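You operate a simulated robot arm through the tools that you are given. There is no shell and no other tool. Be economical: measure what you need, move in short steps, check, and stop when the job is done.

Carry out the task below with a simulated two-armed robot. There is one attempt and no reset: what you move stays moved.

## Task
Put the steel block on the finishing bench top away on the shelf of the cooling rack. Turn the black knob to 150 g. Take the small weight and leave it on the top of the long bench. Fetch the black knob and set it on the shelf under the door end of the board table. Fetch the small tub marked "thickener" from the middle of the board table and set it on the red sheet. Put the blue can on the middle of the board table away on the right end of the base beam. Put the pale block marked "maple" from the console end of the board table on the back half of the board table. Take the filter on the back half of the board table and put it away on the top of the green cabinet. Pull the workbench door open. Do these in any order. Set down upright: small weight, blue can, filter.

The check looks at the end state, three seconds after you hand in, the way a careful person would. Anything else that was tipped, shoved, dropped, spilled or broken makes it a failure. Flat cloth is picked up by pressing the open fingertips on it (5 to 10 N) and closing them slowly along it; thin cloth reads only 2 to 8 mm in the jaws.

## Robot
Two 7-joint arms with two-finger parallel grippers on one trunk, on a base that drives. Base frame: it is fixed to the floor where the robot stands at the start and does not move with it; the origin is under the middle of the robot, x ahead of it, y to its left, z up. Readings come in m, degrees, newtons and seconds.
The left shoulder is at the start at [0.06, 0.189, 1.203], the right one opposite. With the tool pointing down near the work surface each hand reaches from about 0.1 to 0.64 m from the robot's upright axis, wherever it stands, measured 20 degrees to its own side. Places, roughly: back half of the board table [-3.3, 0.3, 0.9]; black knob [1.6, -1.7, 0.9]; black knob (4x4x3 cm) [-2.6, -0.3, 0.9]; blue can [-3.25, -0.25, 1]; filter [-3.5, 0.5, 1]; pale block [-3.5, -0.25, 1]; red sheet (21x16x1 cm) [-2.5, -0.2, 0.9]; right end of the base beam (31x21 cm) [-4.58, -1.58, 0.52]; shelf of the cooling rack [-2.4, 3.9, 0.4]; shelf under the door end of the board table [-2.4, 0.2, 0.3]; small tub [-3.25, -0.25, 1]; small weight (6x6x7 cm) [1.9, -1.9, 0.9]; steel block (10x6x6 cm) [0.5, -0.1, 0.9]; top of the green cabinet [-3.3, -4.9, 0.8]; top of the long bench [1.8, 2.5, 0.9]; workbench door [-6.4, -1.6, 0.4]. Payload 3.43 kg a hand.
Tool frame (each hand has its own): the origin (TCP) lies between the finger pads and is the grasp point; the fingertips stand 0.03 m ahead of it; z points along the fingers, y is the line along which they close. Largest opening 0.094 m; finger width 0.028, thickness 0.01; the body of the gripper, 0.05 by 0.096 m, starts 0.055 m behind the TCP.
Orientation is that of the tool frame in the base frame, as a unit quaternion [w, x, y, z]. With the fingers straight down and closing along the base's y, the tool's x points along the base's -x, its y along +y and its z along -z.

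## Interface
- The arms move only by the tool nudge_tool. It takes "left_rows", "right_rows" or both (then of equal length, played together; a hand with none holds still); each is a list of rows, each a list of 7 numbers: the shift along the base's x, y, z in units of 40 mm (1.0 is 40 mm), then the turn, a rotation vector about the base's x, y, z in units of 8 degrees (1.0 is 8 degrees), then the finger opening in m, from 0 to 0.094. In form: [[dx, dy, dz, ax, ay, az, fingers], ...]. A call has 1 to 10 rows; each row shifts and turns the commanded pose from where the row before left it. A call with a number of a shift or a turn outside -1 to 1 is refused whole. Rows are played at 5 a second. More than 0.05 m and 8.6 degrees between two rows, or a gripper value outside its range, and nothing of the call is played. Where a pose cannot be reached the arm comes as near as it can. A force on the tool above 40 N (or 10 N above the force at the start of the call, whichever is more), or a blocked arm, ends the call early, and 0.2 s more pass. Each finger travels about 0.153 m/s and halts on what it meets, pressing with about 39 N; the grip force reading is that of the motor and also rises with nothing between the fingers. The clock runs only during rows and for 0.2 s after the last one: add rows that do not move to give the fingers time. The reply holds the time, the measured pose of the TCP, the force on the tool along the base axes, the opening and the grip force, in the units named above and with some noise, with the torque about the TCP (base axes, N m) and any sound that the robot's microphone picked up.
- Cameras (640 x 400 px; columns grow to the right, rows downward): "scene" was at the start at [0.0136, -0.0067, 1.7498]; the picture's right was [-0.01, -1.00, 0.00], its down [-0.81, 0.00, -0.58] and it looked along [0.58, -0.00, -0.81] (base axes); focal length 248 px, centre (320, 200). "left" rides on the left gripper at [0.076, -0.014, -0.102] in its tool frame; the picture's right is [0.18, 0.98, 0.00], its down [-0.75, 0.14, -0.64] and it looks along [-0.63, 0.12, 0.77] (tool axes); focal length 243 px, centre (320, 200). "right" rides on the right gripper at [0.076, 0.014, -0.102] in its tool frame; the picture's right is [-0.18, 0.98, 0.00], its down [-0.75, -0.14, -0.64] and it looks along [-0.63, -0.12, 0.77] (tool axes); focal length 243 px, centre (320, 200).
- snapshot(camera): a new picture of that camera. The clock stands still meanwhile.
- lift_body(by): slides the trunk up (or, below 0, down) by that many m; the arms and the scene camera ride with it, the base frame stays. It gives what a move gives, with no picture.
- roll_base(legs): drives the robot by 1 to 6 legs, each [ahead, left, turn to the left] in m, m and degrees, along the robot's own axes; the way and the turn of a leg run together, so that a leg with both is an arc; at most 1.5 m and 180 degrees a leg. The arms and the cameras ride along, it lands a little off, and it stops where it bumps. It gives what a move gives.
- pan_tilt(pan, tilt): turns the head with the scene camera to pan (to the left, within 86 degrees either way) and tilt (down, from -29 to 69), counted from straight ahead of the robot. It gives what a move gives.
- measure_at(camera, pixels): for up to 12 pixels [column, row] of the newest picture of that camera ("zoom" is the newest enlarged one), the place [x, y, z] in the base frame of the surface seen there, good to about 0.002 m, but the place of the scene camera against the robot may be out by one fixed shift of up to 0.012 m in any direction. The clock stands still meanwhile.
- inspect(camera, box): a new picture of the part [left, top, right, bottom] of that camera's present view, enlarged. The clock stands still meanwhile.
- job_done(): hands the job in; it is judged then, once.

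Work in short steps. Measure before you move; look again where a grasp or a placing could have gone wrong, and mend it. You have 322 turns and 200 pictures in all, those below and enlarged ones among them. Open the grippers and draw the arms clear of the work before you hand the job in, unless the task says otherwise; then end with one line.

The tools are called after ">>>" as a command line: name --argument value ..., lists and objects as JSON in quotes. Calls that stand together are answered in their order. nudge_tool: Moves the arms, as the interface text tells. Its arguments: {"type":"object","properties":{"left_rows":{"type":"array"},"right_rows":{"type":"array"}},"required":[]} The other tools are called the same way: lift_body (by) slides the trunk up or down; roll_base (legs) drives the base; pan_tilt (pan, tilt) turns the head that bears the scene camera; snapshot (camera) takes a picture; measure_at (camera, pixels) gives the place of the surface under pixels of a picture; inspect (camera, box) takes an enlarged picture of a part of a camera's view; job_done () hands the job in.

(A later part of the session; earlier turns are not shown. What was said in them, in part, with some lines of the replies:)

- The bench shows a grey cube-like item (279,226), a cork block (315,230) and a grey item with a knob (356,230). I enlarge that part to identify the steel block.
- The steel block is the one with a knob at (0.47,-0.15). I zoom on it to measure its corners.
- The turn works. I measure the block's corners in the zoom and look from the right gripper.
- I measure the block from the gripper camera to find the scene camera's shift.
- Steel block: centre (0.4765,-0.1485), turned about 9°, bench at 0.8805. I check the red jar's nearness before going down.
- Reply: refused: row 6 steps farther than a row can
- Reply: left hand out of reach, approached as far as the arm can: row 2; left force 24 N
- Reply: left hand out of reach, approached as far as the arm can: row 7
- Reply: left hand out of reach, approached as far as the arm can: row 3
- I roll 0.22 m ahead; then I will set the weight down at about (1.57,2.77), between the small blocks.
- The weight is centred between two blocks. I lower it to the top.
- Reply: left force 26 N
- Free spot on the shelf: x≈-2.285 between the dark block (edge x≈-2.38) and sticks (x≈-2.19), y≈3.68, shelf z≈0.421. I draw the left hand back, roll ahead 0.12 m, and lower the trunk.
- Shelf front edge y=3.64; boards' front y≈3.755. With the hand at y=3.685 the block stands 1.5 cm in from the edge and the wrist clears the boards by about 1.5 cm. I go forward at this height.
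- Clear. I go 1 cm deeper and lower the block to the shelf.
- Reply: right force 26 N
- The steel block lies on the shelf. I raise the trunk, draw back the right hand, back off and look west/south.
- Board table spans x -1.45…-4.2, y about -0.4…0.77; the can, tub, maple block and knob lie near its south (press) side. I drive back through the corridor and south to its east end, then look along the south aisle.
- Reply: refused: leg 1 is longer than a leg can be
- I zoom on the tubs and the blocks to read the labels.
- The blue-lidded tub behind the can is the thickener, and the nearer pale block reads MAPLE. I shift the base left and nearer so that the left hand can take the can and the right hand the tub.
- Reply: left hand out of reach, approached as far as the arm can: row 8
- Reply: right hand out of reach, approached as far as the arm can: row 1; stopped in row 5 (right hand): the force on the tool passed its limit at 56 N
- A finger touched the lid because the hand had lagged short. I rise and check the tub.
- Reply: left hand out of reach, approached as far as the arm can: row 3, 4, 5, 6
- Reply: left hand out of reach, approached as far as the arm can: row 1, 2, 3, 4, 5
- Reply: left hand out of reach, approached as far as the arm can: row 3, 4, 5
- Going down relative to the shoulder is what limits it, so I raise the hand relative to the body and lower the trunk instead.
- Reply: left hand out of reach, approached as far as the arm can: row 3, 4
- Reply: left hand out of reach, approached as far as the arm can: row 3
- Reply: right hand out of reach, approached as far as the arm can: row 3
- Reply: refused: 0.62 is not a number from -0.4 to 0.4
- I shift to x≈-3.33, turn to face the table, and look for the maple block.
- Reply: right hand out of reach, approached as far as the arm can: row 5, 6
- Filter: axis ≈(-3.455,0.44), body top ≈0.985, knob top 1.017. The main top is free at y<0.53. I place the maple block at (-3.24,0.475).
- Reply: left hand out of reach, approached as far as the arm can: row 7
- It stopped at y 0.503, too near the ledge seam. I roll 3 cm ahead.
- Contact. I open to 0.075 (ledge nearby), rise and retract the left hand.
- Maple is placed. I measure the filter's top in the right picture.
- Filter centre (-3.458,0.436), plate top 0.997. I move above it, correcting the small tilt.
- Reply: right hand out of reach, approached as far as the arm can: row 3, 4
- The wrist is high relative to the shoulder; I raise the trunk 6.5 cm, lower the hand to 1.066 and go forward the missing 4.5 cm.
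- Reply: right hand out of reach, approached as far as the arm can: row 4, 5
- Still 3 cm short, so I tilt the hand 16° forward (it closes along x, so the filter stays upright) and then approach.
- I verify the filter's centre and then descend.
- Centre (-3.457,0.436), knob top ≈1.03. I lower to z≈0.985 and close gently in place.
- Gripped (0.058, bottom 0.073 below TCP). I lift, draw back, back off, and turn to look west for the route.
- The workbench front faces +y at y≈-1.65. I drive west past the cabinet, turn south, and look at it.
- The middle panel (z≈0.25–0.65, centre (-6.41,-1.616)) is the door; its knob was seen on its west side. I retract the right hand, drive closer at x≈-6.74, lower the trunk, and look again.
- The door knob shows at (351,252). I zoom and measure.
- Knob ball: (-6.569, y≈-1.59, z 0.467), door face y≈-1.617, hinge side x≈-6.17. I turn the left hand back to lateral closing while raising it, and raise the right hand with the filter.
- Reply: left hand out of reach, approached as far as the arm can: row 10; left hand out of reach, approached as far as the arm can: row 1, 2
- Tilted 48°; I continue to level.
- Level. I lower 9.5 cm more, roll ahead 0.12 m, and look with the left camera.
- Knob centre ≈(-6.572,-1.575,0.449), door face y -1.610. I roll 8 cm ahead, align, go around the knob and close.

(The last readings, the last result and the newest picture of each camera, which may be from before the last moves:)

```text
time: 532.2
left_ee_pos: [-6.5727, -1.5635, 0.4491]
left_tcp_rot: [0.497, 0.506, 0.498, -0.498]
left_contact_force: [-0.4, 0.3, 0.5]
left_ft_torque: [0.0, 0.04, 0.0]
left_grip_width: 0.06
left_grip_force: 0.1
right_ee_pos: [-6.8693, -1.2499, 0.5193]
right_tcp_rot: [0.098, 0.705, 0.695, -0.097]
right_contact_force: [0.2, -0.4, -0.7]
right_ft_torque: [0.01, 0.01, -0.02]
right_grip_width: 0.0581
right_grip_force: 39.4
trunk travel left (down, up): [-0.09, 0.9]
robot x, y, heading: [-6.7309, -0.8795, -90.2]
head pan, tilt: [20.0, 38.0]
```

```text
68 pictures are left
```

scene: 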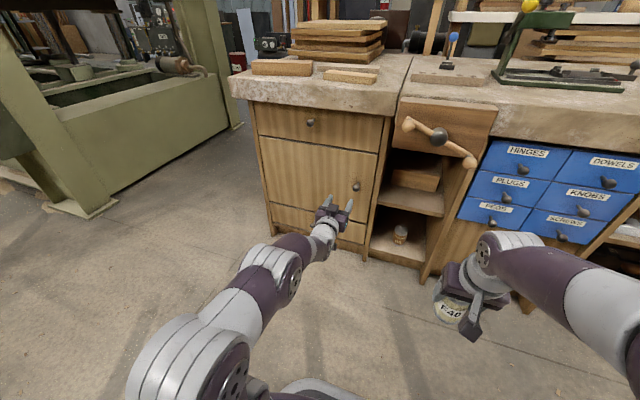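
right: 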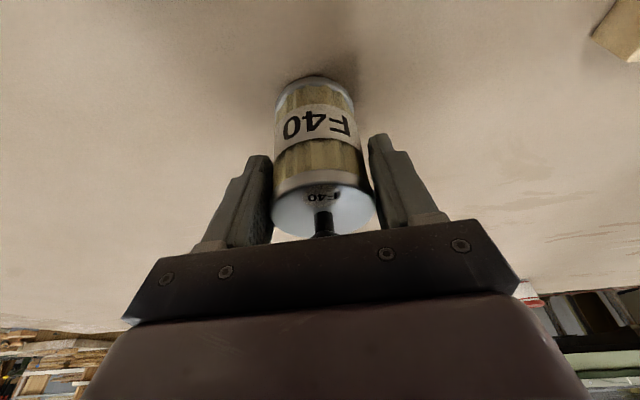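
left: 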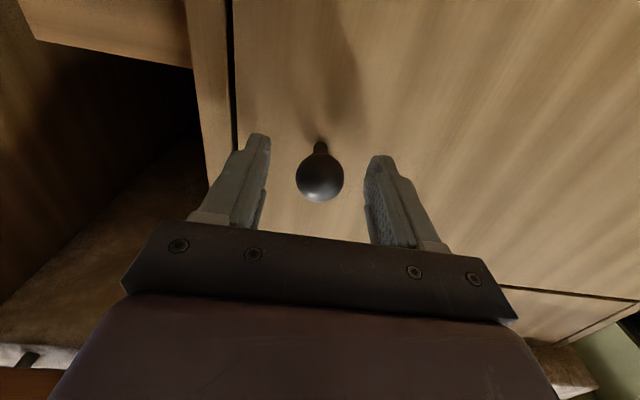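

The knob is between the fingers. I close and pull the first 15–20° along the arc.

>>> nudge_tool --left_rows '[[0, 0, 0, 0, 0, 0, 0.01], [0, 0, 0, 0, 0, 0, 0.01], [0.07, 0.43, 0, 0, 0, -0.2, 0.01], [0.07, 0.43, 0, 0, 0, -0.2, 0.01], [0.11, 0.43, 0, 0, 0, -0.2, 0.01], [0.11, 0.42, 0, 0, 0, -0.2, 0.01], [0.15, 0.42, 0, 0, 0, -0.2, 0.01], [0.15, 0.41, 0, 0, 0, -0.2, 0.01]]'

>>> snapshot --camera "scene"

```text
time: 534.0
left_ee_pos: [-6.5495, -1.4604, 0.4473]
left_tcp_rot: [0.452, 0.548, 0.452, -0.539]
left_contact_force: [-17.7, 5.0, 1.5]
left_ft_torque: [-0.21, 0.14, -0.28]
left_grip_width: 0.0272
left_grip_force: 44.6
right_ee_pos: [-6.8717, -1.2492, 0.52]
right_tcp_rot: [0.099, 0.706, 0.694, -0.098]
right_contact_force: [1.0, -0.3, -1.4]
right_ft_torque: [0.02, 0.03, -0.02]
right_grip_width: 0.0582
right_grip_force: 39.5
trunk travel left (down, up): [-0.09, 0.9]
robot x, y, heading: [-6.7304, -0.8794, -90.4]
head pan, tilt: [20.0, 38.0]
```

```text
67 pictures are left
```

scene: 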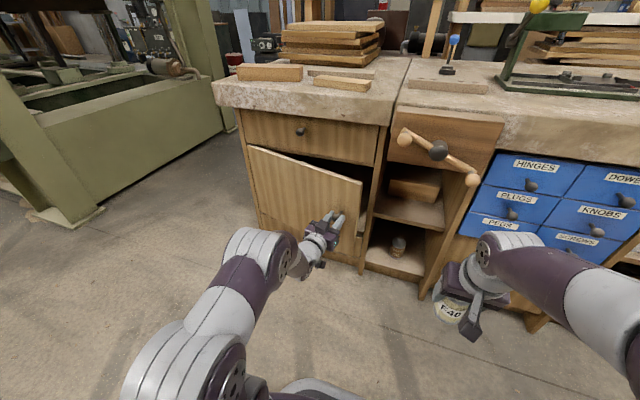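

The door is swinging open. I continue by backing the base while holding the knob.

>>> roll_base --legs '[[-0.08, 0.01, 0]]'

>>> nudge_tool --left_rows '[[0.1, 0.3, 0, 0, 0, -0.3, 0.01], [0.1, 0.3, 0, 0, 0, -0.3, 0.01]]'

```text
time: 535.0
left_ee_pos: [-6.5305, -1.4161, 0.4483]
left_tcp_rot: [0.458, 0.54, 0.463, -0.533]
left_contact_force: [1.7, -1.3, -2.3]
left_ft_torque: [-0.68, 0.09, -0.06]
left_grip_width: 0.0278
left_grip_force: 44.8
right_ee_pos: [-6.8621, -1.2042, 0.5185]
right_tcp_rot: [0.099, 0.705, 0.695, -0.097]
right_contact_force: [0.1, -0.2, -0.7]
right_ft_torque: [-0.01, 0.03, -0.01]
right_grip_width: 0.0579
right_grip_force: 38.9
trunk travel left (down, up): [-0.09, 0.9]
robot x, y, heading: [-6.7244, -0.8346, -90.0]
head pan, tilt: [20.0, 38.0]
stopped in leg 1: the force on the tool passed its limit at 54 N (the readings are from after the stop); the commanded pose is now the measured one
```

```text
time: 535.7
left_ee_pos: [-6.5179, -1.3929, 0.4491]
left_tcp_rot: [0.439, 0.555, 0.445, -0.549]
left_contact_force: [6.8, -3.2, -4.5]
left_ft_torque: [0.08, 0.02, 0.32]
left_grip_width: 0.0278
left_grip_force: 44.8
right_ee_pos: [-6.8602, -1.2051, 0.5191]
right_tcp_rot: [0.098, 0.705, 0.696, -0.097]
right_contact_force: [0.0, -0.4, -0.7]
right_ft_torque: [0.01, 0.0, 0.02]
right_grip_width: 0.0582
right_grip_force: 39.6
trunk travel left (down, up): [-0.09, 0.9]
robot x, y, heading: [-6.7224, -0.8336, -90.0]
head pan, tilt: [20.0, 38.0]
stopped in row 2 (left hand): the force on the tool passed its limit at 42 N (the readings are from after the stop); the commanded pose is now the measured one
```

Door is about 25° open. I release the knob, back off, and will push the door from inside its free edge.

>>> nudge_tool --left_rows '[[0, 0, 0, 0, 0, 0, 0.06], [0, 0, 0, 0, 0, 0, 0.06], [0.1, 0.2, 0, 0, 0, 0, 0.06]]'

>>> roll_base --legs '[[-0.12, 0.03, 0], [0, -0.24, 0]]'

>>> nudge_tool --left_rows '[[0, 0, 0, 0, 0, 0.9, 0.0], [0, 0, 0, 0, 0, 0.9, 0.0], [0, 0, 0, 0, 0, 0, 0.0]]'

>>> snapshot --camera "scene"

```text
time: 536.5
left_ee_pos: [-6.5159, -1.3855, 0.4516]
left_tcp_rot: [0.439, 0.556, 0.441, -0.551]
left_contact_force: [-0.4, -0.4, 0.2]
left_ft_torque: [-0.02, -0.02, 0.01]
left_grip_width: 0.0601
left_grip_force: 0.0
right_ee_pos: [-6.8607, -1.2039, 0.5194]
right_tcp_rot: [0.098, 0.705, 0.696, -0.098]
right_contact_force: [-0.5, -0.9, -1.4]
right_ft_torque: [0.01, -0.01, -0.03]
right_grip_width: 0.0578
right_grip_force: 38.8
trunk travel left (down, up): [-0.09, 0.9]
robot x, y, heading: [-6.7238, -0.8329, -90.2]
head pan, tilt: [20.0, 38.0]
```

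```text
time: 539.2
left_ee_pos: [-6.724, -1.2638, 0.4507]
left_tcp_rot: [0.439, 0.555, 0.442, -0.551]
left_contact_force: [-0.3, 0.2, -0.4]
left_ft_torque: [0.01, -0.03, -0.03]
left_grip_width: 0.0603
left_grip_force: 0.1
right_ee_pos: [-7.0701, -1.0846, 0.5201]
right_tcp_rot: [0.098, 0.704, 0.696, -0.098]
right_contact_force: [-0.9, -0.2, -1.0]
right_ft_torque: [0.03, 0.03, 0.01]
right_grip_width: 0.0582
right_grip_force: 38.8
trunk travel left (down, up): [-0.09, 0.9]
robot x, y, heading: [-6.9334, -0.7126, -90.1]
head pan, tilt: [20.0, 38.0]
```

```text
time: 540.0
left_ee_pos: [-6.7237, -1.2642, 0.4504]
left_tcp_rot: [0.506, 0.494, 0.508, -0.491]
left_contact_force: [-0.1, 1.0, 0.0]
left_ft_torque: [-0.02, 0.0, -0.01]
left_grip_width: 0.0
left_grip_force: 33.0
right_ee_pos: [-7.0699, -1.0835, 0.52]
right_tcp_rot: [0.098, 0.705, 0.696, -0.098]
right_contact_force: [0.3, 0.0, -1.0]
right_ft_torque: [-0.01, 0.0, 0.01]
right_grip_width: 0.0584
right_grip_force: 38.9
trunk travel left (down, up): [-0.09, 0.9]
robot x, y, heading: [-6.9329, -0.7067, -90.2]
head pan, tilt: [20.0, 38.0]
```

```text
66 pictures are left
```

scene: 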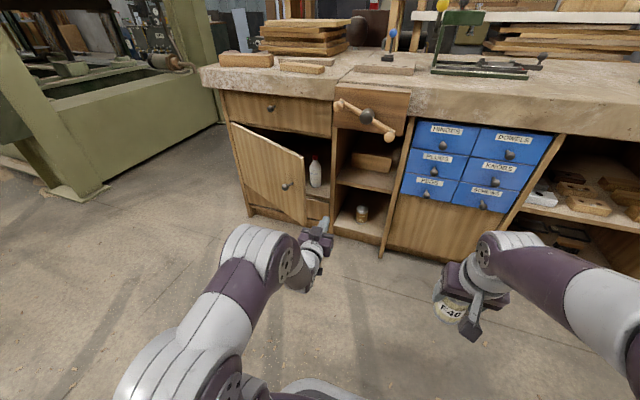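

Door stands ajar; a bottle stands inside. I measure the door edge, knob, bottle and vise.

>>> measure_at --camera "scene" --pixels '[[304, 160], [305, 215], [286, 186], [315, 175], [240, 150], [372, 118], [350, 105], [390, 135]]'

```text
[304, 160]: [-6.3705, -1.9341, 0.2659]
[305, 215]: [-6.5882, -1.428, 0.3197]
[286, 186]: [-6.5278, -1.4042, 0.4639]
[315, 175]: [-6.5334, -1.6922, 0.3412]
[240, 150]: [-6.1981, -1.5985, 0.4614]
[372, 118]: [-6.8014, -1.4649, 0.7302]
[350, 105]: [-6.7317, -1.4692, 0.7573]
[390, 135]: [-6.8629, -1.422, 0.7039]
```

Free edge at (-6.588,-1.43); the bottle is deeper (y≤-1.69). I roll ahead so that the fingers reach just behind the edge, then move left to push the door.

>>> roll_base --legs '[[0.165, 0, 0]]'

>>> roll_base --legs '[[0, 0.12, 0]]'

>>> roll_base --legs '[[0, 0.12, 0]]'

>>> snapshot --camera "scene"

```text
time: 541.4
left_ee_pos: [-6.7224, -1.4287, 0.45]
left_tcp_rot: [0.505, 0.496, 0.508, -0.492]
left_contact_force: [-0.1, -0.6, 0.1]
left_ft_torque: [-0.06, 0.01, 0.02]
left_grip_width: 0.0002
left_grip_force: 32.8
right_ee_pos: [-7.07, -1.2483, 0.5198]
right_tcp_rot: [0.099, 0.704, 0.697, -0.098]
right_contact_force: [-0.1, 0.0, -1.5]
right_ft_torque: [0.01, -0.01, 0.01]
right_grip_width: 0.0582
right_grip_force: 38.7
trunk travel left (down, up): [-0.09, 0.9]
robot x, y, heading: [-6.9307, -0.874, -89.7]
head pan, tilt: [20.0, 38.0]
```

```text
time: 542.6
left_ee_pos: [-6.6052, -1.4274, 0.4495]
left_tcp_rot: [0.503, 0.498, 0.506, -0.492]
left_contact_force: [-37.0, 15.3, -2.8]
left_ft_torque: [0.24, 0.59, 0.19]
left_grip_width: 0.0
left_grip_force: 32.6
right_ee_pos: [-6.9503, -1.2457, 0.5189]
right_tcp_rot: [0.099, 0.705, 0.696, -0.097]
right_contact_force: [0.8, -0.2, -1.4]
right_ft_torque: [0.02, 0.01, 0.01]
right_grip_width: 0.0583
right_grip_force: 38.8
trunk travel left (down, up): [-0.09, 0.9]
robot x, y, heading: [-6.813, -0.876, -89.9]
head pan, tilt: [20.0, 38.0]
```

```text
time: 543.4
left_ee_pos: [-6.6061, -1.427, 0.4486]
left_tcp_rot: [0.496, 0.506, 0.5, -0.498]
left_contact_force: [-4.9, 2.2, 2.6]
left_ft_torque: [0.05, 0.04, -0.02]
left_grip_width: 0.0001
left_grip_force: 32.9
right_ee_pos: [-6.9426, -1.2453, 0.5183]
right_tcp_rot: [0.097, 0.706, 0.695, -0.097]
right_contact_force: [0.4, 0.5, -0.4]
right_ft_torque: [0.01, -0.01, -0.01]
right_grip_width: 0.0579
right_grip_force: 38.7
trunk travel left (down, up): [-0.09, 0.9]
robot x, y, heading: [-6.8023, -0.8768, -90.4]
head pan, tilt: [20.0, 38.0]
stopped in leg 1: the force on the tool passed its limit at 75 N (the readings are from after the stop); the commanded pose is now the measured one
```

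```text
65 pictures are left
```

scene: 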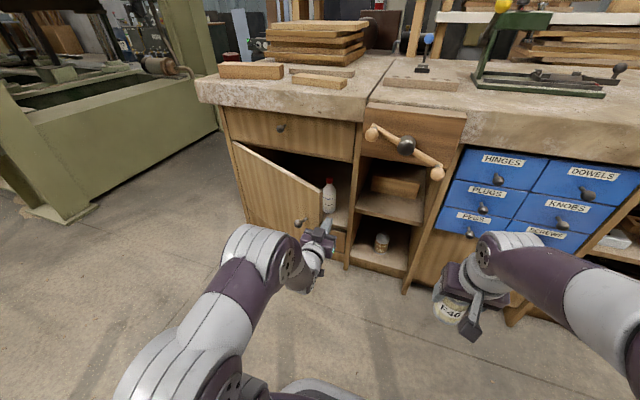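

Pushing sideways only jams it toward the hinge at this angle. I'll regrip the knob with the fingers above and below it (hand rolled 90°) so it can pivot; first I back off and roll the hand.

>>> roll_base --legs '[[0, -0.06, 0], [-0.15, 0, 0]]'

>>> nudge_tool --left_rows '[[0, 0, 0, 0, -1, 0, 0.06], [0, 0, 0, 0, -1, 0, 0.06], [0, 0, 0, 0, -1, 0, 0.06], [0, 0, 0, 0, -1, 0, 0.06], [0, 0, 0, 0, -1, 0, 0.06], [0, 0, 0, 0, -1, 0, 0.06], [0, 0, 0, 0, -1, 0, 0.06], [0, 0, 0, 0, -1, 0, 0.06], [0, 0, 0, 0, -1, 0, 0.06], [0, 0, 0, 0, -1, 0, 0.06]]'

>>> nudge_tool --left_rows '[[0, 0, 0, 0, -1, 0, 0.06], [0, 0, 0, 0, -0.25, 0, 0.06], [0.5, 0, 0, 0, 0, 0, 0.06], [0.5, 0, 0, 0, 0, 0, 0.06], [0, 0, 0, 0, 0, 0, 0.06]]'

```text
time: 545.3
left_ee_pos: [-6.6652, -1.2771, 0.4474]
left_tcp_rot: [0.497, 0.506, 0.501, -0.497]
left_contact_force: [0.0, 0.3, 0.9]
left_ft_torque: [-0.03, 0.02, 0.01]
left_grip_width: 0.0
left_grip_force: 33.0
right_ee_pos: [-7.0004, -1.0958, 0.5196]
right_tcp_rot: [0.098, 0.706, 0.695, -0.097]
right_contact_force: [1.1, -0.7, -0.6]
right_ft_torque: [0.04, 0.0, 0.0]
right_grip_width: 0.058
right_grip_force: 39.4
trunk travel left (down, up): [-0.09, 0.9]
robot x, y, heading: [-6.8587, -0.7244, -90.5]
head pan, tilt: [20.0, 38.0]
```

```text
time: 547.5
left_ee_pos: [-6.6645, -1.2764, 0.4485]
left_tcp_rot: [0.701, 0.708, 0.063, -0.054]
left_contact_force: [-0.7, 0.3, 0.8]
left_ft_torque: [0.0, -0.02, 0.0]
left_grip_width: 0.06
left_grip_force: 0.0
right_ee_pos: [-7.0003, -1.0952, 0.519]
right_tcp_rot: [0.097, 0.706, 0.695, -0.097]
right_contact_force: [-0.1, -0.8, -0.4]
right_ft_torque: [0.01, 0.03, -0.03]
right_grip_width: 0.0578
right_grip_force: 38.8
trunk travel left (down, up): [-0.09, 0.9]
robot x, y, heading: [-6.8643, -0.7276, -90.2]
head pan, tilt: [20.0, 38.0]
```

```text
time: 548.7
left_ee_pos: [-6.624, -1.276, 0.4472]
left_tcp_rot: [0.705, 0.71, 0.003, 0.005]
left_contact_force: [-0.3, 0.5, -0.9]
left_ft_torque: [0.0, -0.02, 0.01]
left_grip_width: 0.0599
left_grip_force: 0.1
right_ee_pos: [-7.001, -1.0942, 0.5182]
right_tcp_rot: [0.098, 0.706, 0.695, -0.097]
right_contact_force: [-1.2, -0.7, -1.2]
right_ft_torque: [0.0, -0.03, 0.0]
right_grip_width: 0.0581
right_grip_force: 39.5
trunk travel left (down, up): [-0.09, 0.9]
robot x, y, heading: [-6.8612, -0.7263, -90.1]
head pan, tilt: [20.0, 38.0]
```

Rolled. I move the base left so the hand faces the knob, and look.

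>>> roll_base --legs '[[0, 0.09, 0]]'

>>> snapshot --camera "left"

>>> snapshot --camera "scene"

```text
time: 549.9
left_ee_pos: [-6.5338, -1.2759, 0.4487]
left_tcp_rot: [0.705, 0.709, 0.002, 0.006]
left_contact_force: [-0.3, 0.3, 0.0]
left_ft_torque: [0.04, 0.01, 0.01]
left_grip_width: 0.0598
left_grip_force: 0.1
right_ee_pos: [-6.9095, -1.0952, 0.519]
right_tcp_rot: [0.097, 0.707, 0.694, -0.096]
right_contact_force: [-0.1, -0.1, -0.9]
right_ft_torque: [0.0, 0.0, -0.02]
right_grip_width: 0.0579
right_grip_force: 38.7
trunk travel left (down, up): [-0.09, 0.9]
robot x, y, heading: [-6.7704, -0.725, -90.5]
head pan, tilt: [20.0, 38.0]
```

```text
64 pictures are left
```

left: 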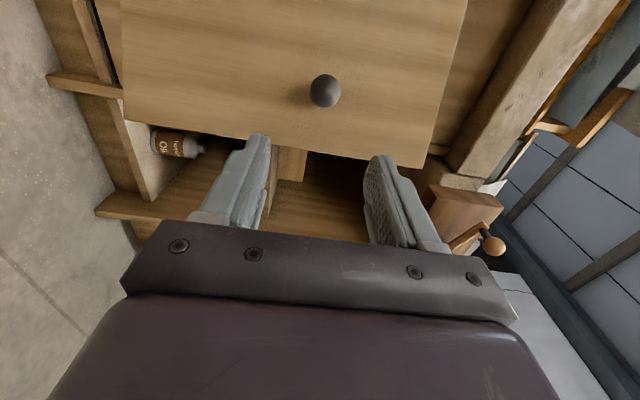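

```text
63 pictures are left
```

scene: 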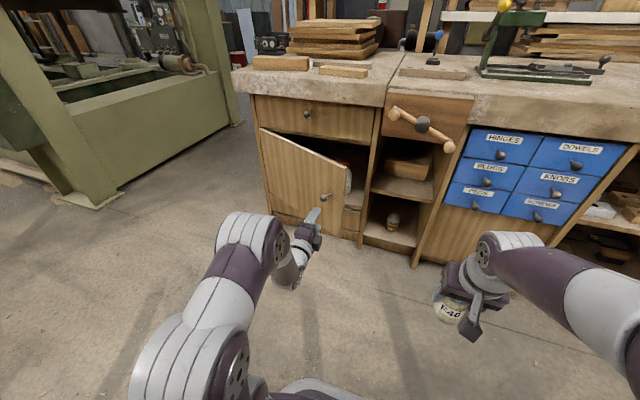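

>>> measure_at --camera "left" --pixels '[[325, 92], [312, 90], [338, 90], [325, 77], [325, 105], [435, 160], [150, 120], [400, 100]]'

```text
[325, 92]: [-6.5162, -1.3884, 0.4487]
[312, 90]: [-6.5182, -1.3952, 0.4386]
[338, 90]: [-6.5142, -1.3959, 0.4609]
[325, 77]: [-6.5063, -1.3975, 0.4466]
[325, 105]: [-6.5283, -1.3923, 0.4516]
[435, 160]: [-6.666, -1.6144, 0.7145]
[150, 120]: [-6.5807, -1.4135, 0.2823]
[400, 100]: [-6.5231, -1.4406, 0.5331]
```

Ball centre ≈(-6.521,-1.400,0.449). I go around it, close, and pull along the arc.

>>> nudge_tool --left_rows '[[0.2, -0.8, 0, 0, 0, 0, 0.06], [0.15, -0.8, 0, 0, 0, 0, 0.06], [0, -0.8, 0, 0, 0, 0, 0.06], [0, -0.6, 0, 0, 0, 0, 0.06], [0, 0, 0, 0, 0, 0, 0.06], [0, 0, 0, 0, 0, 0, 0.01], [0, 0, 0, 0, 0, 0, 0.01]]'

>>> nudge_tool --left_rows '[[0.12, 0.18, 0, 0, 0, 0, 0.01], [0.24, 0.35, 0, 0, 0, 0, 0.01], [0.24, 0.35, 0, 0, 0, 0, 0.01], [0.27, 0.33, 0, 0, 0, 0, 0.01], [0.27, 0.33, 0, 0, 0, 0, 0.01], [0.29, 0.31, 0, 0, 0, 0, 0.01], [0.29, 0.31, 0, 0, 0, 0, 0.01], [0.32, 0.28, 0, 0, 0, 0, 0.01], [0.32, 0.28, 0, 0, 0, 0, 0.01]]'

>>> snapshot --camera "scene"

```text
time: 551.5
left_ee_pos: [-6.5208, -1.3969, 0.4485]
left_tcp_rot: [0.705, 0.709, 0.001, 0.005]
left_contact_force: [1.5, -3.5, 1.7]
left_ft_torque: [0.0, 0.01, -0.8]
left_grip_width: 0.0273
left_grip_force: 45.5
right_ee_pos: [-6.9105, -1.0956, 0.5192]
right_tcp_rot: [0.097, 0.707, 0.694, -0.097]
right_contact_force: [-0.3, 0.1, -2.5]
right_ft_torque: [0.01, 0.0, 0.01]
right_grip_width: 0.0581
right_grip_force: 39.1
trunk travel left (down, up): [-0.09, 0.9]
robot x, y, heading: [-6.7722, -0.7264, -90.4]
head pan, tilt: [20.0, 38.0]
```

```text
time: 553.5
left_ee_pos: [-6.4248, -1.288, 0.4502]
left_tcp_rot: [0.705, 0.709, 0.003, 0.006]
left_contact_force: [-3.7, 2.4, 11.3]
left_ft_torque: [-0.1, 0.0, -0.48]
left_grip_width: 0.0276
left_grip_force: 45.2
right_ee_pos: [-6.9101, -1.0955, 0.5199]
right_tcp_rot: [0.099, 0.707, 0.694, -0.097]
right_contact_force: [-0.4, -0.2, -1.3]
right_ft_torque: [0.02, 0.01, -0.01]
right_grip_width: 0.0582
right_grip_force: 38.8
trunk travel left (down, up): [-0.09, 0.9]
robot x, y, heading: [-6.7676, -0.7238, -90.5]
head pan, tilt: [20.0, 38.0]
```

```text
62 pictures are left
```

scene: 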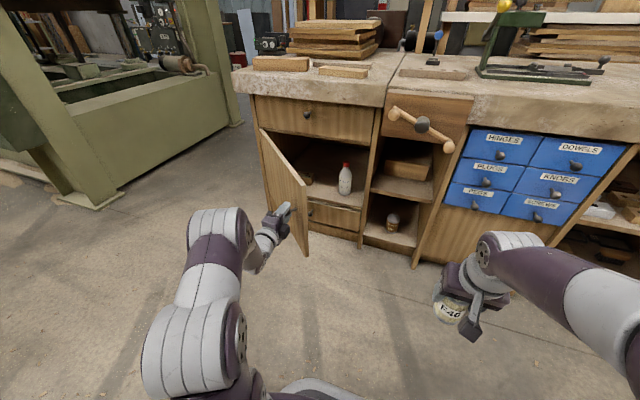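

Smooth. The door is near 48°. I continue along the arc.

>>> nudge_tool --left_rows '[[0.345, 0.25, 0, 0, 0, 0, 0.01], [0.35, 0.24, 0, 0, 0, 0, 0.01], [0.36, 0.225, 0, 0, 0, 0, 0.01], [0.36, 0.21, 0, 0, 0, 0, 0.01], [0.37, 0.2, 0, 0, 0, 0, 0.01], [0.375, 0.185, 0, 0, 0, 0, 0.01], [0.38, 0.17, 0, 0, 0, 0, 0.01], [0.385, 0.15, 0, 0, 0, 0, 0.01], [0.39, 0.14, 0, 0, 0, 0, 0.01], [0.395, 0.12, 0, 0, 0, 0, 0.01]]'

>>> snapshot --camera "scene"

```text
time: 554.4
left_ee_pos: [-6.3752, -1.2514, 0.451]
left_tcp_rot: [0.706, 0.708, 0.0, 0.005]
left_contact_force: [-8.0, 17.1, 11.1]
left_ft_torque: [-0.46, 0.14, 0.53]
left_grip_width: 0.0277
left_grip_force: 45.2
right_ee_pos: [-6.9112, -1.0936, 0.5184]
right_tcp_rot: [0.099, 0.706, 0.695, -0.097]
right_contact_force: [0.4, 0.0, -1.6]
right_ft_torque: [0.01, -0.01, -0.02]
right_grip_width: 0.0581
right_grip_force: 38.7
trunk travel left (down, up): [-0.09, 0.9]
robot x, y, heading: [-6.7749, -0.7261, -90.4]
head pan, tilt: [20.0, 38.0]
stopped in row 4 (left hand): the force on the tool passed its limit at 44 N (the readings are from after the stop); the commanded pose is now the measured one
```

```text
61 pictures are left
```

scene: 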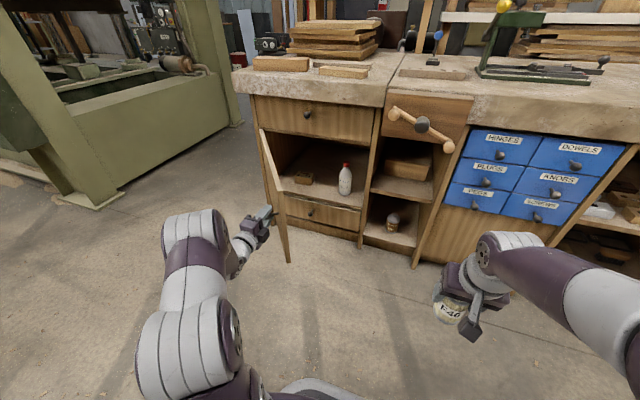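

About 60° open. I pull a little further with adjusted steps.

>>> nudge_tool --left_rows '[[0.3, 0.2, 0, 0, 0, 0, 0.01], [0.3, 0.18, 0, 0, 0, 0, 0.01], [0.3, 0.17, 0, 0, 0, 0, 0.01], [0.3, 0.15, 0, 0, 0, 0, 0.01], [0.3, 0.13, 0, 0, 0, 0, 0.01], [0.3, 0.11, 0, 0, 0, 0, 0.01], [0.3, 0.09, 0, 0, 0, 0, 0.01], [0.3, 0.08, 0, 0, 0, 0, 0.01]]'

```text
time: 556.2
left_ee_pos: [-6.278, -1.2063, 0.4504]
left_tcp_rot: [0.705, 0.709, 0.001, 0.005]
left_contact_force: [-7.6, 11.0, 20.1]
left_ft_torque: [-0.36, -0.01, -1.15]
left_grip_width: 0.0278
left_grip_force: 45.0
right_ee_pos: [-6.9105, -1.0946, 0.5202]
right_tcp_rot: [0.1, 0.707, 0.693, -0.098]
right_contact_force: [1.3, 0.4, -1.0]
right_ft_torque: [0.02, 0.01, -0.02]
right_grip_width: 0.0579
right_grip_force: 39.4
trunk travel left (down, up): [-0.09, 0.9]
robot x, y, heading: [-6.7672, -0.7256, -90.4]
head pan, tilt: [20.0, 38.0]
```

About 76° open. I release, back straight off and look.

>>> nudge_tool --left_rows '[[0, 0, -0.05, 0, 0, 0, 0.03], [0, 0, 0, 0, 0, 0, 0.06], [0, 0, 0, 0, 0, 0, 0.07]]'

>>> roll_base --legs '[[-0.25, 0, 0]]'

>>> snapshot --camera "scene"

```text
time: 557.0
left_ee_pos: [-6.2771, -1.2083, 0.4447]
left_tcp_rot: [0.704, 0.71, 0.002, 0.005]
left_contact_force: [0.3, -0.2, -1.1]
left_ft_torque: [0.0, 0.02, -0.01]
left_grip_width: 0.0701
left_grip_force: 0.0
right_ee_pos: [-6.9112, -1.0942, 0.5189]
right_tcp_rot: [0.097, 0.707, 0.694, -0.097]
right_contact_force: [-0.4, 0.2, -1.6]
right_ft_torque: [0.01, 0.0, -0.05]
right_grip_width: 0.058
right_grip_force: 38.9
trunk travel left (down, up): [-0.09, 0.9]
robot x, y, heading: [-6.773, -0.7287, -90.4]
head pan, tilt: [20.0, 38.0]
```

```text
time: 558.9
left_ee_pos: [-6.276, -0.9567, 0.445]
left_tcp_rot: [0.704, 0.71, 0.001, 0.005]
left_contact_force: [0.1, 0.0, -0.2]
left_ft_torque: [-0.01, 0.0, 0.03]
left_grip_width: 0.0703
left_grip_force: 0.1
right_ee_pos: [-6.9094, -0.8427, 0.5191]
right_tcp_rot: [0.098, 0.707, 0.694, -0.097]
right_contact_force: [0.4, 0.0, -0.9]
right_ft_torque: [0.01, 0.03, 0.0]
right_grip_width: 0.0579
right_grip_force: 38.4
trunk travel left (down, up): [-0.09, 0.9]
robot x, y, heading: [-6.772, -0.4706, -90.2]
head pan, tilt: [20.0, 38.0]
```

```text
60 pictures are left
```

scene: 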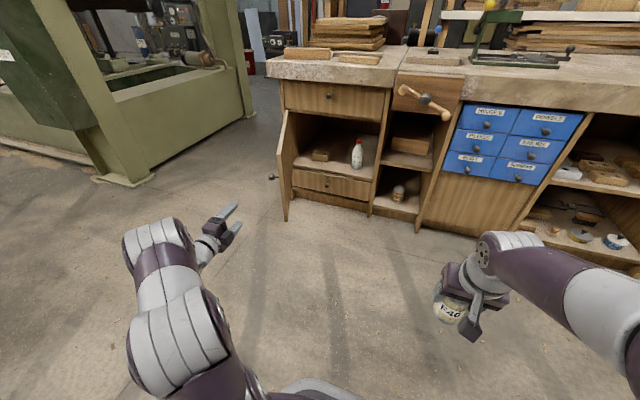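

The door is wide open and nothing inside moved. I raise the trunk and turn the left hand to point down.

>>> lift_body --by 0.4

>>> lift_body --by 0.4

>>> nudge_tool --left_rows '[[-0.4, 0.2, 0, 1, 0, 0, 0.07], [-0.4, 0.2, 0, 1, 0, 0, 0.07], [-0.4, 0.2, 0, 1, 0, 0, 0.07], [-0.4, 0.2, 0, 1, 0, 0, 0.07], [-0.4, 0.2, 0, 1, 0, 0, 0.07], [-0.4, 0.2, 0, 1, 0, 0, 0.07], [-0.4, 0.2, 0, 1, 0, 0, 0.07], [-0.4, 0, 0, 1, 0, 0, 0.07], [-0.4, 0, 0, 1, 0, 0, 0.07], [-0.4, 0, 0, 1, 0, 0, 0.07]]'

>>> roll_base --legs '[[0, 1.1, 0]]'

>>> pan_tilt --pan 0 --tilt 22

>>> snapshot --camera "scene"

```text
time: 562.7
left_ee_pos: [-6.2761, -0.9564, 0.8455]
left_tcp_rot: [0.704, 0.711, 0.001, 0.005]
left_contact_force: [0.8, 0.4, 0.0]
left_ft_torque: [-0.03, 0.02, -0.02]
left_grip_width: 0.0698
left_grip_force: 0.0
right_ee_pos: [-6.909, -0.8432, 0.9189]
right_tcp_rot: [0.097, 0.707, 0.694, -0.096]
right_contact_force: [-0.1, -0.5, -1.9]
right_ft_torque: [0.04, 0.01, 0.0]
right_grip_width: 0.0579
right_grip_force: 38.8
trunk travel left (down, up): [-0.49, 0.5]
robot x, y, heading: [-6.7687, -0.4717, -90.5]
head pan, tilt: [20.0, 38.0]
```

```text
time: 566.5
left_ee_pos: [-6.277, -0.9554, 1.2458]
left_tcp_rot: [0.704, 0.71, 0.001, 0.004]
left_contact_force: [-0.7, -0.2, 0.3]
left_ft_torque: [0.02, 0.03, -0.02]
left_grip_width: 0.0698
left_grip_force: 0.0
right_ee_pos: [-6.9088, -0.8431, 1.3195]
right_tcp_rot: [0.098, 0.706, 0.695, -0.097]
right_contact_force: [-0.1, 0.6, -0.6]
right_ft_torque: [0.02, -0.03, 0.02]
right_grip_width: 0.0584
right_grip_force: 39.2
trunk travel left (down, up): [-0.89, 0.1]
robot x, y, heading: [-6.766, -0.4751, -90.8]
head pan, tilt: [20.0, 38.0]
```

```text
time: 568.7
left_ee_pos: [-6.4197, -0.8988, 1.2445]
left_tcp_rot: [0.153, 0.988, -0.001, 0.003]
left_contact_force: [-0.1, 0.7, 0.1]
left_ft_torque: [-0.03, 0.02, -0.02]
left_grip_width: 0.0702
left_grip_force: 0.1
left hand out of reach, approached as far as the arm can: row 10
right_ee_pos: [-6.9089, -0.8418, 1.3193]
right_tcp_rot: [0.097, 0.706, 0.694, -0.097]
right_contact_force: [0.3, 0.5, -1.3]
right_ft_torque: [0.01, 0.0, 0.0]
right_grip_width: 0.058
right_grip_force: 39.1
trunk travel left (down, up): [-0.89, 0.1]
robot x, y, heading: [-6.7672, -0.4724, -90.4]
head pan, tilt: [20.0, 38.0]
```

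```text
time: 574.3
left_ee_pos: [-5.3333, -0.9109, 1.2462]
left_tcp_rot: [0.153, 0.988, -0.002, 0.003]
left_contact_force: [0.5, 0.3, -1.0]
left_ft_torque: [0.03, -0.01, 0.0]
left_grip_width: 0.07
left_grip_force: 0.0
right_ee_pos: [-5.8222, -0.8523, 1.319]
right_tcp_rot: [0.097, 0.707, 0.693, -0.097]
right_contact_force: [-0.3, -0.6, -1.0]
right_ft_torque: [0.01, 0.02, 0.03]
right_grip_width: 0.0581
right_grip_force: 39.2
trunk travel left (down, up): [-0.89, 0.1]
robot x, y, heading: [-5.6765, -0.4814, -90.3]
head pan, tilt: [20.0, 38.0]
```

```text
time: 575.1
left_ee_pos: [-5.3325, -0.9108, 1.2461]
left_tcp_rot: [0.153, 0.988, -0.003, 0.002]
left_contact_force: [-0.6, -0.7, -0.1]
left_ft_torque: [-0.02, -0.03, 0.01]
left_grip_width: 0.07
left_grip_force: 0.1
right_ee_pos: [-5.8215, -0.8515, 1.3185]
right_tcp_rot: [0.097, 0.707, 0.693, -0.097]
right_contact_force: [0.2, -0.1, -1.6]
right_ft_torque: [0.03, -0.03, 0.0]
right_grip_width: 0.058
right_grip_force: 38.8
trunk travel left (down, up): [-0.89, 0.1]
robot x, y, heading: [-5.6801, -0.4858, -90.6]
head pan, tilt: [0.0, 22.0]
```

```text
59 pictures are left
```

scene: 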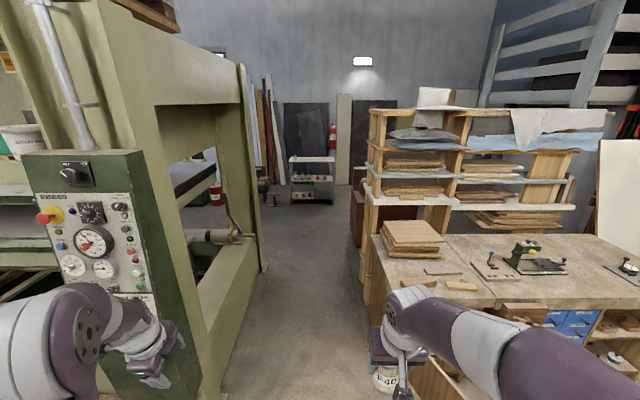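

The passage south is open. I measure its sides.

>>> measure_at --camera "scene" --pixels '[[265, 270], [215, 380], [150, 200], [245, 235], [362, 290], [358, 240], [290, 195], [330, 200], [250, 150], [300, 250]]'

```text
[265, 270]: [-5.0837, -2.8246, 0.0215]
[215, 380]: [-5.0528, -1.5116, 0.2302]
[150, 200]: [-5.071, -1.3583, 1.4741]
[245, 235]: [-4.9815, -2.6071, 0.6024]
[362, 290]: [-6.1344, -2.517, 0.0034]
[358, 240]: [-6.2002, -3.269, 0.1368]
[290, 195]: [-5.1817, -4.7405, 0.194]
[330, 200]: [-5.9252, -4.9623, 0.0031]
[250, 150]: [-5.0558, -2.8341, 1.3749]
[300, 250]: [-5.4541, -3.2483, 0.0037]
```

Gap x -5.08…-6.13. I bring the left hand in and drive south through it, then look toward the green cabinet.

>>> nudge_tool --left_rows '[[-0.8, 0, 0, 0, 0, 0, 0.07], [-0.8, 0, 0, 0, 0, 0, 0.07], [-0.8, 0, 0, 0, 0, 0, 0.07]]'

>>> roll_base --legs '[[1.4, 0.04, 0.6], [1.45, 0, 0]]'

>>> pan_tilt --pan 45 --tilt 25

>>> snapshot --camera "scene"

```text
time: 576.0
left_ee_pos: [-5.3993, -0.8997, 1.2201]
left_tcp_rot: [0.155, 0.988, -0.004, 0.002]
left_contact_force: [-0.1, -0.5, 0.3]
left_ft_torque: [-0.04, 0.0, 0.01]
left_grip_width: 0.0701
left_grip_force: 0.1
left hand out of reach, approached as far as the arm can: row 1, 2, 3
right_ee_pos: [-5.8204, -0.8529, 1.3183]
right_tcp_rot: [0.097, 0.707, 0.693, -0.097]
right_contact_force: [0.7, -0.5, -1.8]
right_ft_torque: [0.0, 0.03, 0.02]
right_grip_width: 0.0583
right_grip_force: 38.8
trunk travel left (down, up): [-0.89, 0.1]
robot x, y, heading: [-5.6798, -0.4799, -90.5]
head pan, tilt: [0.0, 22.0]
```

```text
time: 589.7
left_ee_pos: [-5.3616, -3.7433, 1.2192]
left_tcp_rot: [0.155, 0.988, 0.004, 0.002]
left_contact_force: [0.2, 0.2, -1.0]
left_ft_torque: [-0.01, 0.0, 0.0]
left_grip_width: 0.07
left_grip_force: 0.1
right_ee_pos: [-5.7853, -3.7008, 1.3194]
right_tcp_rot: [0.099, 0.702, 0.699, -0.097]
right_contact_force: [-0.8, 0.2, -1.8]
right_ft_torque: [0.0, 0.01, 0.03]
right_grip_width: 0.0582
right_grip_force: 38.9
trunk travel left (down, up): [-0.89, 0.1]
robot x, y, heading: [-5.6456, -3.327, -89.7]
head pan, tilt: [0.0, 22.0]
```

```text
time: 590.8
left_ee_pos: [-5.3628, -3.742, 1.2194]
left_tcp_rot: [0.155, 0.988, 0.004, 0.002]
left_contact_force: [-1.1, 0.1, -0.1]
left_ft_torque: [-0.03, 0.06, 0.03]
left_grip_width: 0.0699
left_grip_force: 0.1
right_ee_pos: [-5.7862, -3.7018, 1.3187]
right_tcp_rot: [0.098, 0.703, 0.698, -0.096]
right_contact_force: [-0.5, 0.0, -1.3]
right_ft_torque: [0.03, 0.0, -0.03]
right_grip_width: 0.058
right_grip_force: 38.6
trunk travel left (down, up): [-0.89, 0.1]
robot x, y, heading: [-5.6529, -3.3291, -89.6]
head pan, tilt: [45.0, 25.0]
```

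```text
58 pictures are left
```

scene: 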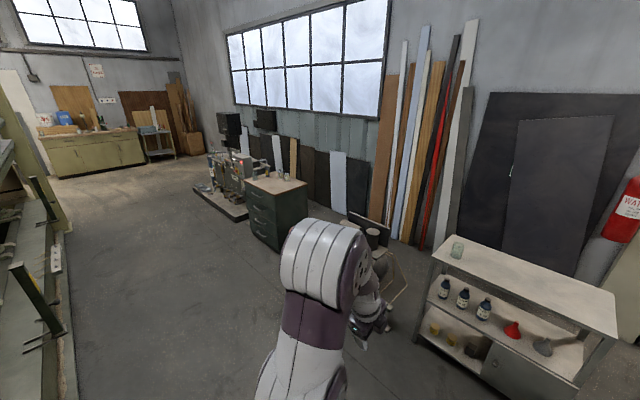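

The green cabinet is at (275,205). I measure it and obstacles.

>>> measure_at --camera "scene" --pixels '[[275, 187], [248, 185], [305, 190], [282, 250], [250, 230], [60, 340], [430, 330], [385, 240], [330, 230], [20, 270]]'

>>> inspect --camera "scene" --box '[190, 140, 420, 300]'

```text
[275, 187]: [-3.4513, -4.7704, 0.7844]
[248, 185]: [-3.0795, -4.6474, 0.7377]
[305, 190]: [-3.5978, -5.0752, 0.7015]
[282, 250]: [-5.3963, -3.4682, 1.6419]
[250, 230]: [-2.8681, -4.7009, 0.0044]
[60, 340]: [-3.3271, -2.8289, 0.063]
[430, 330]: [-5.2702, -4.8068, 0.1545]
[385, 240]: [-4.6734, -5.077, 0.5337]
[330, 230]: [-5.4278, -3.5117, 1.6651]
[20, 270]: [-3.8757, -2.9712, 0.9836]
```

```text
2.50 times, centred on (305, 220) of scene
```

zoom: 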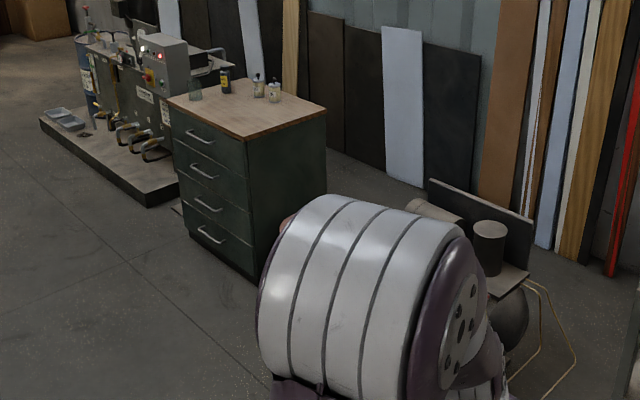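

Cabinet top z≈0.781, front y≈-4.65, x -3.05…-3.6, with jars at the back-left. I drive over to stand in front of it.

>>> roll_base --legs '[[0.42, 0, 0], [0, 1.2, 0], [0, 1.15, 0]]'

>>> pan_tilt --pan 0 --tilt 45

>>> snapshot --camera "scene"

```text
time: 604.6
left_ee_pos: [-3.0025, -4.1392, 1.2204]
left_tcp_rot: [0.155, 0.988, 0.008, 0.002]
left_contact_force: [-1.0, 0.5, 0.4]
left_ft_torque: [0.0, -0.03, -0.02]
left_grip_width: 0.0702
left_grip_force: 0.2
right_ee_pos: [-3.4276, -4.1021, 1.3196]
right_tcp_rot: [0.098, 0.699, 0.702, -0.096]
right_contact_force: [-0.2, 0.5, -0.5]
right_ft_torque: [0.03, -0.03, -0.01]
right_grip_width: 0.0583
right_grip_force: 39.7
trunk travel left (down, up): [-0.89, 0.1]
robot x, y, heading: [-3.2939, -3.7329, -89.0]
head pan, tilt: [45.0, 25.0]
```

```text
time: 605.7
left_ee_pos: [-3.0018, -4.1392, 1.2192]
left_tcp_rot: [0.155, 0.988, 0.009, 0.004]
left_contact_force: [-0.4, -0.1, 1.0]
left_ft_torque: [0.02, 0.02, 0.0]
left_grip_width: 0.0701
left_grip_force: 0.0
right_ee_pos: [-3.4269, -4.1027, 1.3179]
right_tcp_rot: [0.098, 0.699, 0.702, -0.097]
right_contact_force: [-0.1, 0.4, -1.0]
right_ft_torque: [0.0, -0.02, -0.03]
right_grip_width: 0.058
right_grip_force: 38.4
trunk travel left (down, up): [-0.89, 0.1]
robot x, y, heading: [-3.2949, -3.7274, -89.2]
head pan, tilt: [0.0, 45.0]
```

```text
56 pictures are left
```

scene: 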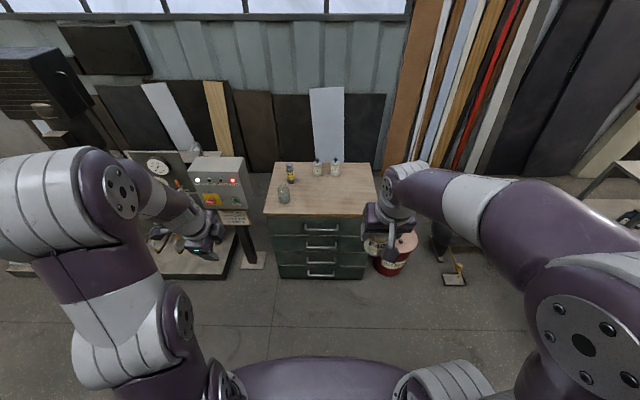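

I measure the cabinet top around (345,195) and the filter in my hand.

>>> measure_at --camera "scene" --pixels '[[345, 195], [320, 195], [365, 210], [285, 195], [318, 170], [336, 170], [345, 212], [270, 213], [368, 180]]'

>>> roll_base --legs '[[0.4, 0, 0]]'

>>> snapshot --camera "right"

```text
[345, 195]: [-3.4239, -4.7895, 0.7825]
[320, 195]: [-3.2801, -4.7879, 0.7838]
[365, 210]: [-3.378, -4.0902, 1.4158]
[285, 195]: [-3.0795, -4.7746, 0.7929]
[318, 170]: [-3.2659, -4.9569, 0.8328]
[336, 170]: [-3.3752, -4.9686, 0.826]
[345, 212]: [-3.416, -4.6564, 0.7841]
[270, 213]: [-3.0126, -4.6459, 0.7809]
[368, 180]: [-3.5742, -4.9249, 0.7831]
```

```text
time: 608.2
left_ee_pos: [-2.9971, -4.5432, 1.2207]
left_tcp_rot: [0.155, 0.988, 0.008, 0.003]
left_contact_force: [-0.1, 0.6, 1.2]
left_ft_torque: [0.0, -0.01, 0.0]
left_grip_width: 0.07
left_grip_force: 0.0
right_ee_pos: [-3.4216, -4.5044, 1.3211]
right_tcp_rot: [0.099, 0.7, 0.701, -0.097]
right_contact_force: [-0.4, 0.4, -1.4]
right_ft_torque: [-0.03, -0.01, 0.01]
right_grip_width: 0.0579
right_grip_force: 38.8
trunk travel left (down, up): [-0.89, 0.1]
robot x, y, heading: [-3.2863, -4.1331, -89.1]
head pan, tilt: [0.0, 45.0]
```

```text
55 pictures are left
```

right: 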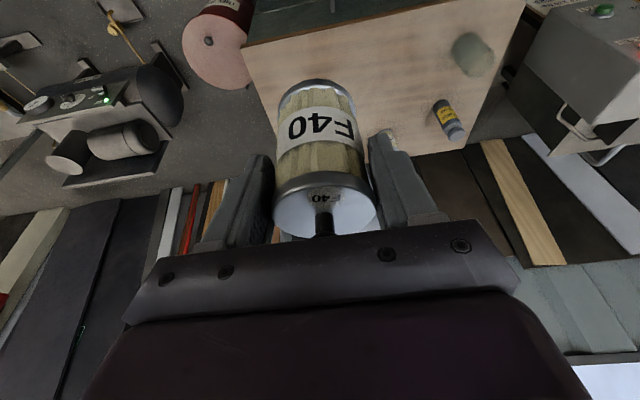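

The filter sits unchanged in the grip. I lower the trunk 0.2 m and bring it forward over the cabinet's front-right area, target (-3.43,-4.77).

>>> lift_body --by -0.2

>>> nudge_tool --right_rows '[[0, -0.95, -0.3, 0, 0, 0, 0.03], [0, -0.95, -0.3, 0, 0, 0, 0.03], [0, -0.95, -0.3, 0, 0, 0, 0.03], [0, -0.95, -0.3, 0, 0, 0, 0.03], [0, -0.95, -0.5, 0, 0, 0, 0.03], [0, -0.95, -0.6, 0, 0, 0, 0.03], [0, -0.9, -0.6, 0, 0, 0, 0.03], [0, 0, -0.9, 0, 0, 0, 0.03], [0, 0, -0.9, 0, 0, 0, 0.03], [0, 0, 0, 0, 0, 0, 0.03]]'

>>> snapshot --camera "right"

```text
time: 610.4
left_ee_pos: [-2.9962, -4.5435, 1.0192]
left_tcp_rot: [0.154, 0.988, 0.009, 0.002]
left_contact_force: [-0.5, 0.3, 1.4]
left_ft_torque: [0.01, -0.02, -0.03]
left_grip_width: 0.07
left_grip_force: 0.1
right_ee_pos: [-3.421, -4.5052, 1.1197]
right_tcp_rot: [0.098, 0.7, 0.701, -0.096]
right_contact_force: [-0.4, 0.0, -1.5]
right_ft_torque: [0.02, -0.01, 0.01]
right_grip_width: 0.0582
right_grip_force: 39.2
trunk travel left (down, up): [-0.69, 0.3]
robot x, y, heading: [-3.2905, -4.1336, -89.4]
head pan, tilt: [0.0, 45.0]
```

```text
time: 612.6
left_ee_pos: [-2.9965, -4.5433, 1.0202]
left_tcp_rot: [0.155, 0.988, 0.009, 0.003]
left_contact_force: [0.2, 0.5, 0.0]
left_ft_torque: [0.0, -0.01, -0.01]
left_grip_width: 0.0701
left_grip_force: 0.0
right_ee_pos: [-3.4227, -4.7696, 0.9329]
right_tcp_rot: [0.099, 0.7, 0.701, -0.096]
right_contact_force: [-0.2, 0.4, -2.3]
right_ft_torque: [0.02, 0.01, 0.02]
right_grip_width: 0.0581
right_grip_force: 39.1
trunk travel left (down, up): [-0.69, 0.3]
robot x, y, heading: [-3.2854, -4.1324, -89.5]
head pan, tilt: [0.0, 45.0]
```

```text
54 pictures are left
```

right: 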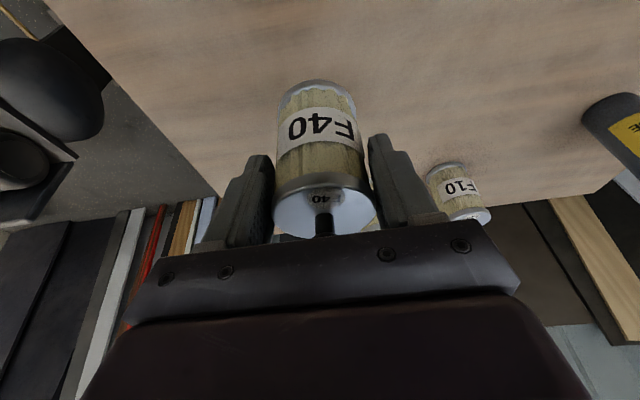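

Other filters stand farther back; my spot is free. I lower to just above the top.

>>> nudge_tool --right_rows '[[0, 0, -0.8, 0, 0, 0, 0.03], [0, 0, -0.6, 0, 0, 0, 0.03], [0, 0, -0.3, 0, 0, 0, 0.03], [0, 0, -0.12, 0, 0, 0, 0.03], [0, 0, 0, 0, 0, 0, 0.03]]'

>>> nudge_tool --right_rows '[[0, 0, -0.06, 0, 0, 0, 0.03], [0, 0, -0.06, 0, 0, 0, 0.03], [0, 0, 0, 0, 0, 0, 0.03]]'

```text
time: 613.8
left_ee_pos: [-2.9977, -4.5444, 1.0191]
left_tcp_rot: [0.155, 0.988, 0.008, 0.004]
left_contact_force: [0.6, 0.0, 0.5]
left_ft_torque: [0.02, -0.01, 0.01]
left_grip_width: 0.0698
left_grip_force: 0.2
right_ee_pos: [-3.4213, -4.7696, 0.8591]
right_tcp_rot: [0.098, 0.7, 0.701, -0.096]
right_contact_force: [-1.0, 0.7, -1.1]
right_ft_torque: [0.01, 0.0, -0.01]
right_grip_width: 0.058
right_grip_force: 38.5
trunk travel left (down, up): [-0.69, 0.3]
robot x, y, heading: [-3.2894, -4.1311, -89.5]
head pan, tilt: [0.0, 45.0]
```

```text
time: 614.6
left_ee_pos: [-2.9968, -4.5436, 1.0196]
left_tcp_rot: [0.155, 0.988, 0.008, 0.003]
left_contact_force: [0.1, -0.4, -0.1]
left_ft_torque: [-0.02, -0.03, 0.01]
left_grip_width: 0.07
left_grip_force: 0.0
right_ee_pos: [-3.4209, -4.7695, 0.8539]
right_tcp_rot: [0.098, 0.7, 0.701, -0.096]
right_contact_force: [-0.7, -0.3, -1.7]
right_ft_torque: [0.02, -0.02, 0.02]
right_grip_width: 0.0579
right_grip_force: 38.5
trunk travel left (down, up): [-0.69, 0.3]
robot x, y, heading: [-3.2875, -4.1337, -89.1]
head pan, tilt: [0.0, 45.0]
```

>>> nudge_tool --right_rows '[[0, 0, -0.05, 0, 0, 0, 0.03], [0, 0, -0.05, 0, 0, 0, 0.03], [0, 0, 0, 0, 0, 0, 0.03]]'

```text
time: 615.4
left_ee_pos: [-2.9956, -4.5411, 1.0199]
left_tcp_rot: [0.156, 0.988, 0.008, 0.003]
left_contact_force: [0.0, 0.8, -0.3]
left_ft_torque: [0.01, 0.0, -0.03]
left_grip_width: 0.07
left_grip_force: 0.1
right_ee_pos: [-3.4206, -4.7695, 0.8531]
right_tcp_rot: [0.101, 0.699, 0.701, -0.098]
right_contact_force: [-1.6, 0.5, 16.6]
right_ft_torque: [0.21, 0.12, 0.01]
right_grip_width: 0.0579
right_grip_force: 39.5
trunk travel left (down, up): [-0.69, 0.3]
robot x, y, heading: [-3.2892, -4.1311, -89.2]
head pan, tilt: [0.0, 45.0]
```

It stands. I ease, open, and withdraw along the tool axis.

>>> nudge_tool --right_rows '[[0, 0, 0.04, 0, 0, 0, 0.03], [0, 0, 0, 0, 0, 0, 0.062], [0, 0, 0, 0, 0, 0, 0.085], [0, 0.08, 0.29, 0, 0, 0, 0.09], [0, 0.2, 0.7, 0, 0, 0, 0.09], [0, 0.25, 0.9, 0, 0, 0, 0.09], [0, 0.25, 0.9, 0, 0, 0, 0.09], [0, 0.9, 0.6, 0, 0, 0, 0.09], [0, 0.9, 0.4, 0, 0, 0, 0.09], [0, 0.9, 0, 0, 0, 0, 0.09]]'

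>>> inspect --camera "scene" --box '[220, 120, 440, 280]'

```text
time: 617.6
left_ee_pos: [-2.9968, -4.5431, 1.0191]
left_tcp_rot: [0.155, 0.988, 0.008, 0.004]
left_contact_force: [0.5, -0.1, 0.3]
left_ft_torque: [-0.02, -0.03, 0.02]
left_grip_width: 0.0701
left_grip_force: 0.1
right_ee_pos: [-3.4213, -4.6295, 1.002]
right_tcp_rot: [0.099, 0.699, 0.701, -0.096]
right_contact_force: [0.2, 0.7, 0.4]
right_ft_torque: [0.02, 0.0, 0.0]
right_grip_width: 0.0899
right_grip_force: 0.1
trunk travel left (down, up): [-0.69, 0.3]
robot x, y, heading: [-3.2874, -4.1275, -89.1]
head pan, tilt: [0.0, 45.0]
```

```text
2.50 times, centred on (330, 200) of scene
```

zoom: 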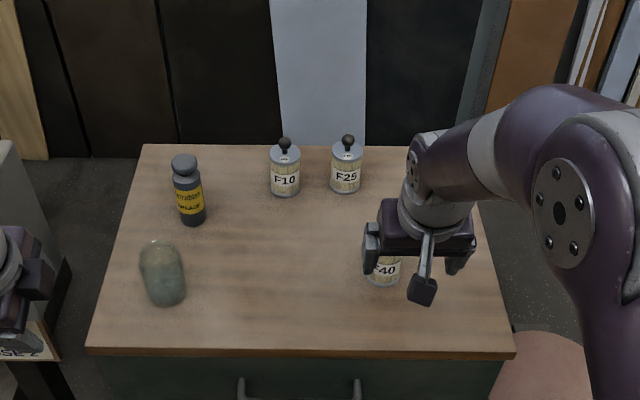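

F40 stands upright. I back away and take a last look.

>>> roll_base --legs '[[-0.4, 0, 0]]'

>>> nudge_tool --right_rows '[[0, 0, 0, 0, 0, 0, 0.09], [0, 0, 0, 0, 0, 0, 0.09]]' --left_rows '[[0, 0, 0, 0, 0, 0, 0.09], [0, 0, 0, 0, 0, 0, 0.09]]'

>>> inspect --camera "scene" --box '[240, 130, 420, 280]'

```text
time: 620.1
left_ee_pos: [-3.0009, -4.1423, 1.0195]
left_tcp_rot: [0.155, 0.988, 0.009, 0.003]
left_contact_force: [-0.4, -0.5, 0.6]
left_ft_torque: [0.01, 0.02, 0.02]
left_grip_width: 0.0703
left_grip_force: 0.0
right_ee_pos: [-3.427, -4.2292, 1.002]
right_tcp_rot: [0.099, 0.7, 0.701, -0.096]
right_contact_force: [0.1, 0.4, 0.0]
right_ft_torque: [0.01, -0.03, 0.02]
right_grip_width: 0.09
right_grip_force: 0.0
trunk travel left (down, up): [-0.69, 0.3]
robot x, y, heading: [-3.291, -3.7323, -89.2]
head pan, tilt: [0.0, 45.0]
```

```text
time: 620.7
left_ee_pos: [-3.0017, -4.1425, 1.0196]
left_tcp_rot: [0.154, 0.988, 0.008, 0.003]
left_contact_force: [0.3, 0.4, -0.4]
left_ft_torque: [0.01, 0.04, -0.01]
left_grip_width: 0.0899
left_grip_force: 0.0
right_ee_pos: [-3.426, -4.2291, 1.0024]
right_tcp_rot: [0.098, 0.699, 0.702, -0.096]
right_contact_force: [0.0, 0.7, 0.2]
right_ft_torque: [0.01, -0.01, 0.0]
right_grip_width: 0.09
right_grip_force: 0.0
trunk travel left (down, up): [-0.69, 0.3]
robot x, y, heading: [-3.2959, -3.7325, -89.5]
head pan, tilt: [0.0, 45.0]
```

```text
2.67 times, centred on (330, 205) of scene
```

zoom: 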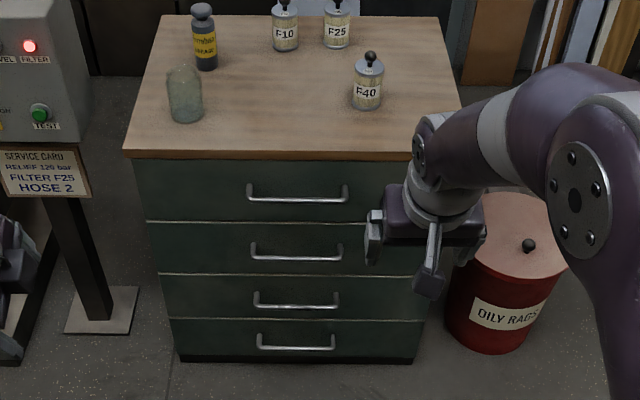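

All jobs are done, the grippers are open and the arms are clear of the work. I hand in.

>>> job_done

```text
The job is handed in.
```

I finished all nine jobs and handed the work in; the check's result has not come back. I checked most placements by camera afterwards. I saw the small weight only partly, behind the gripper, after letting go of it.
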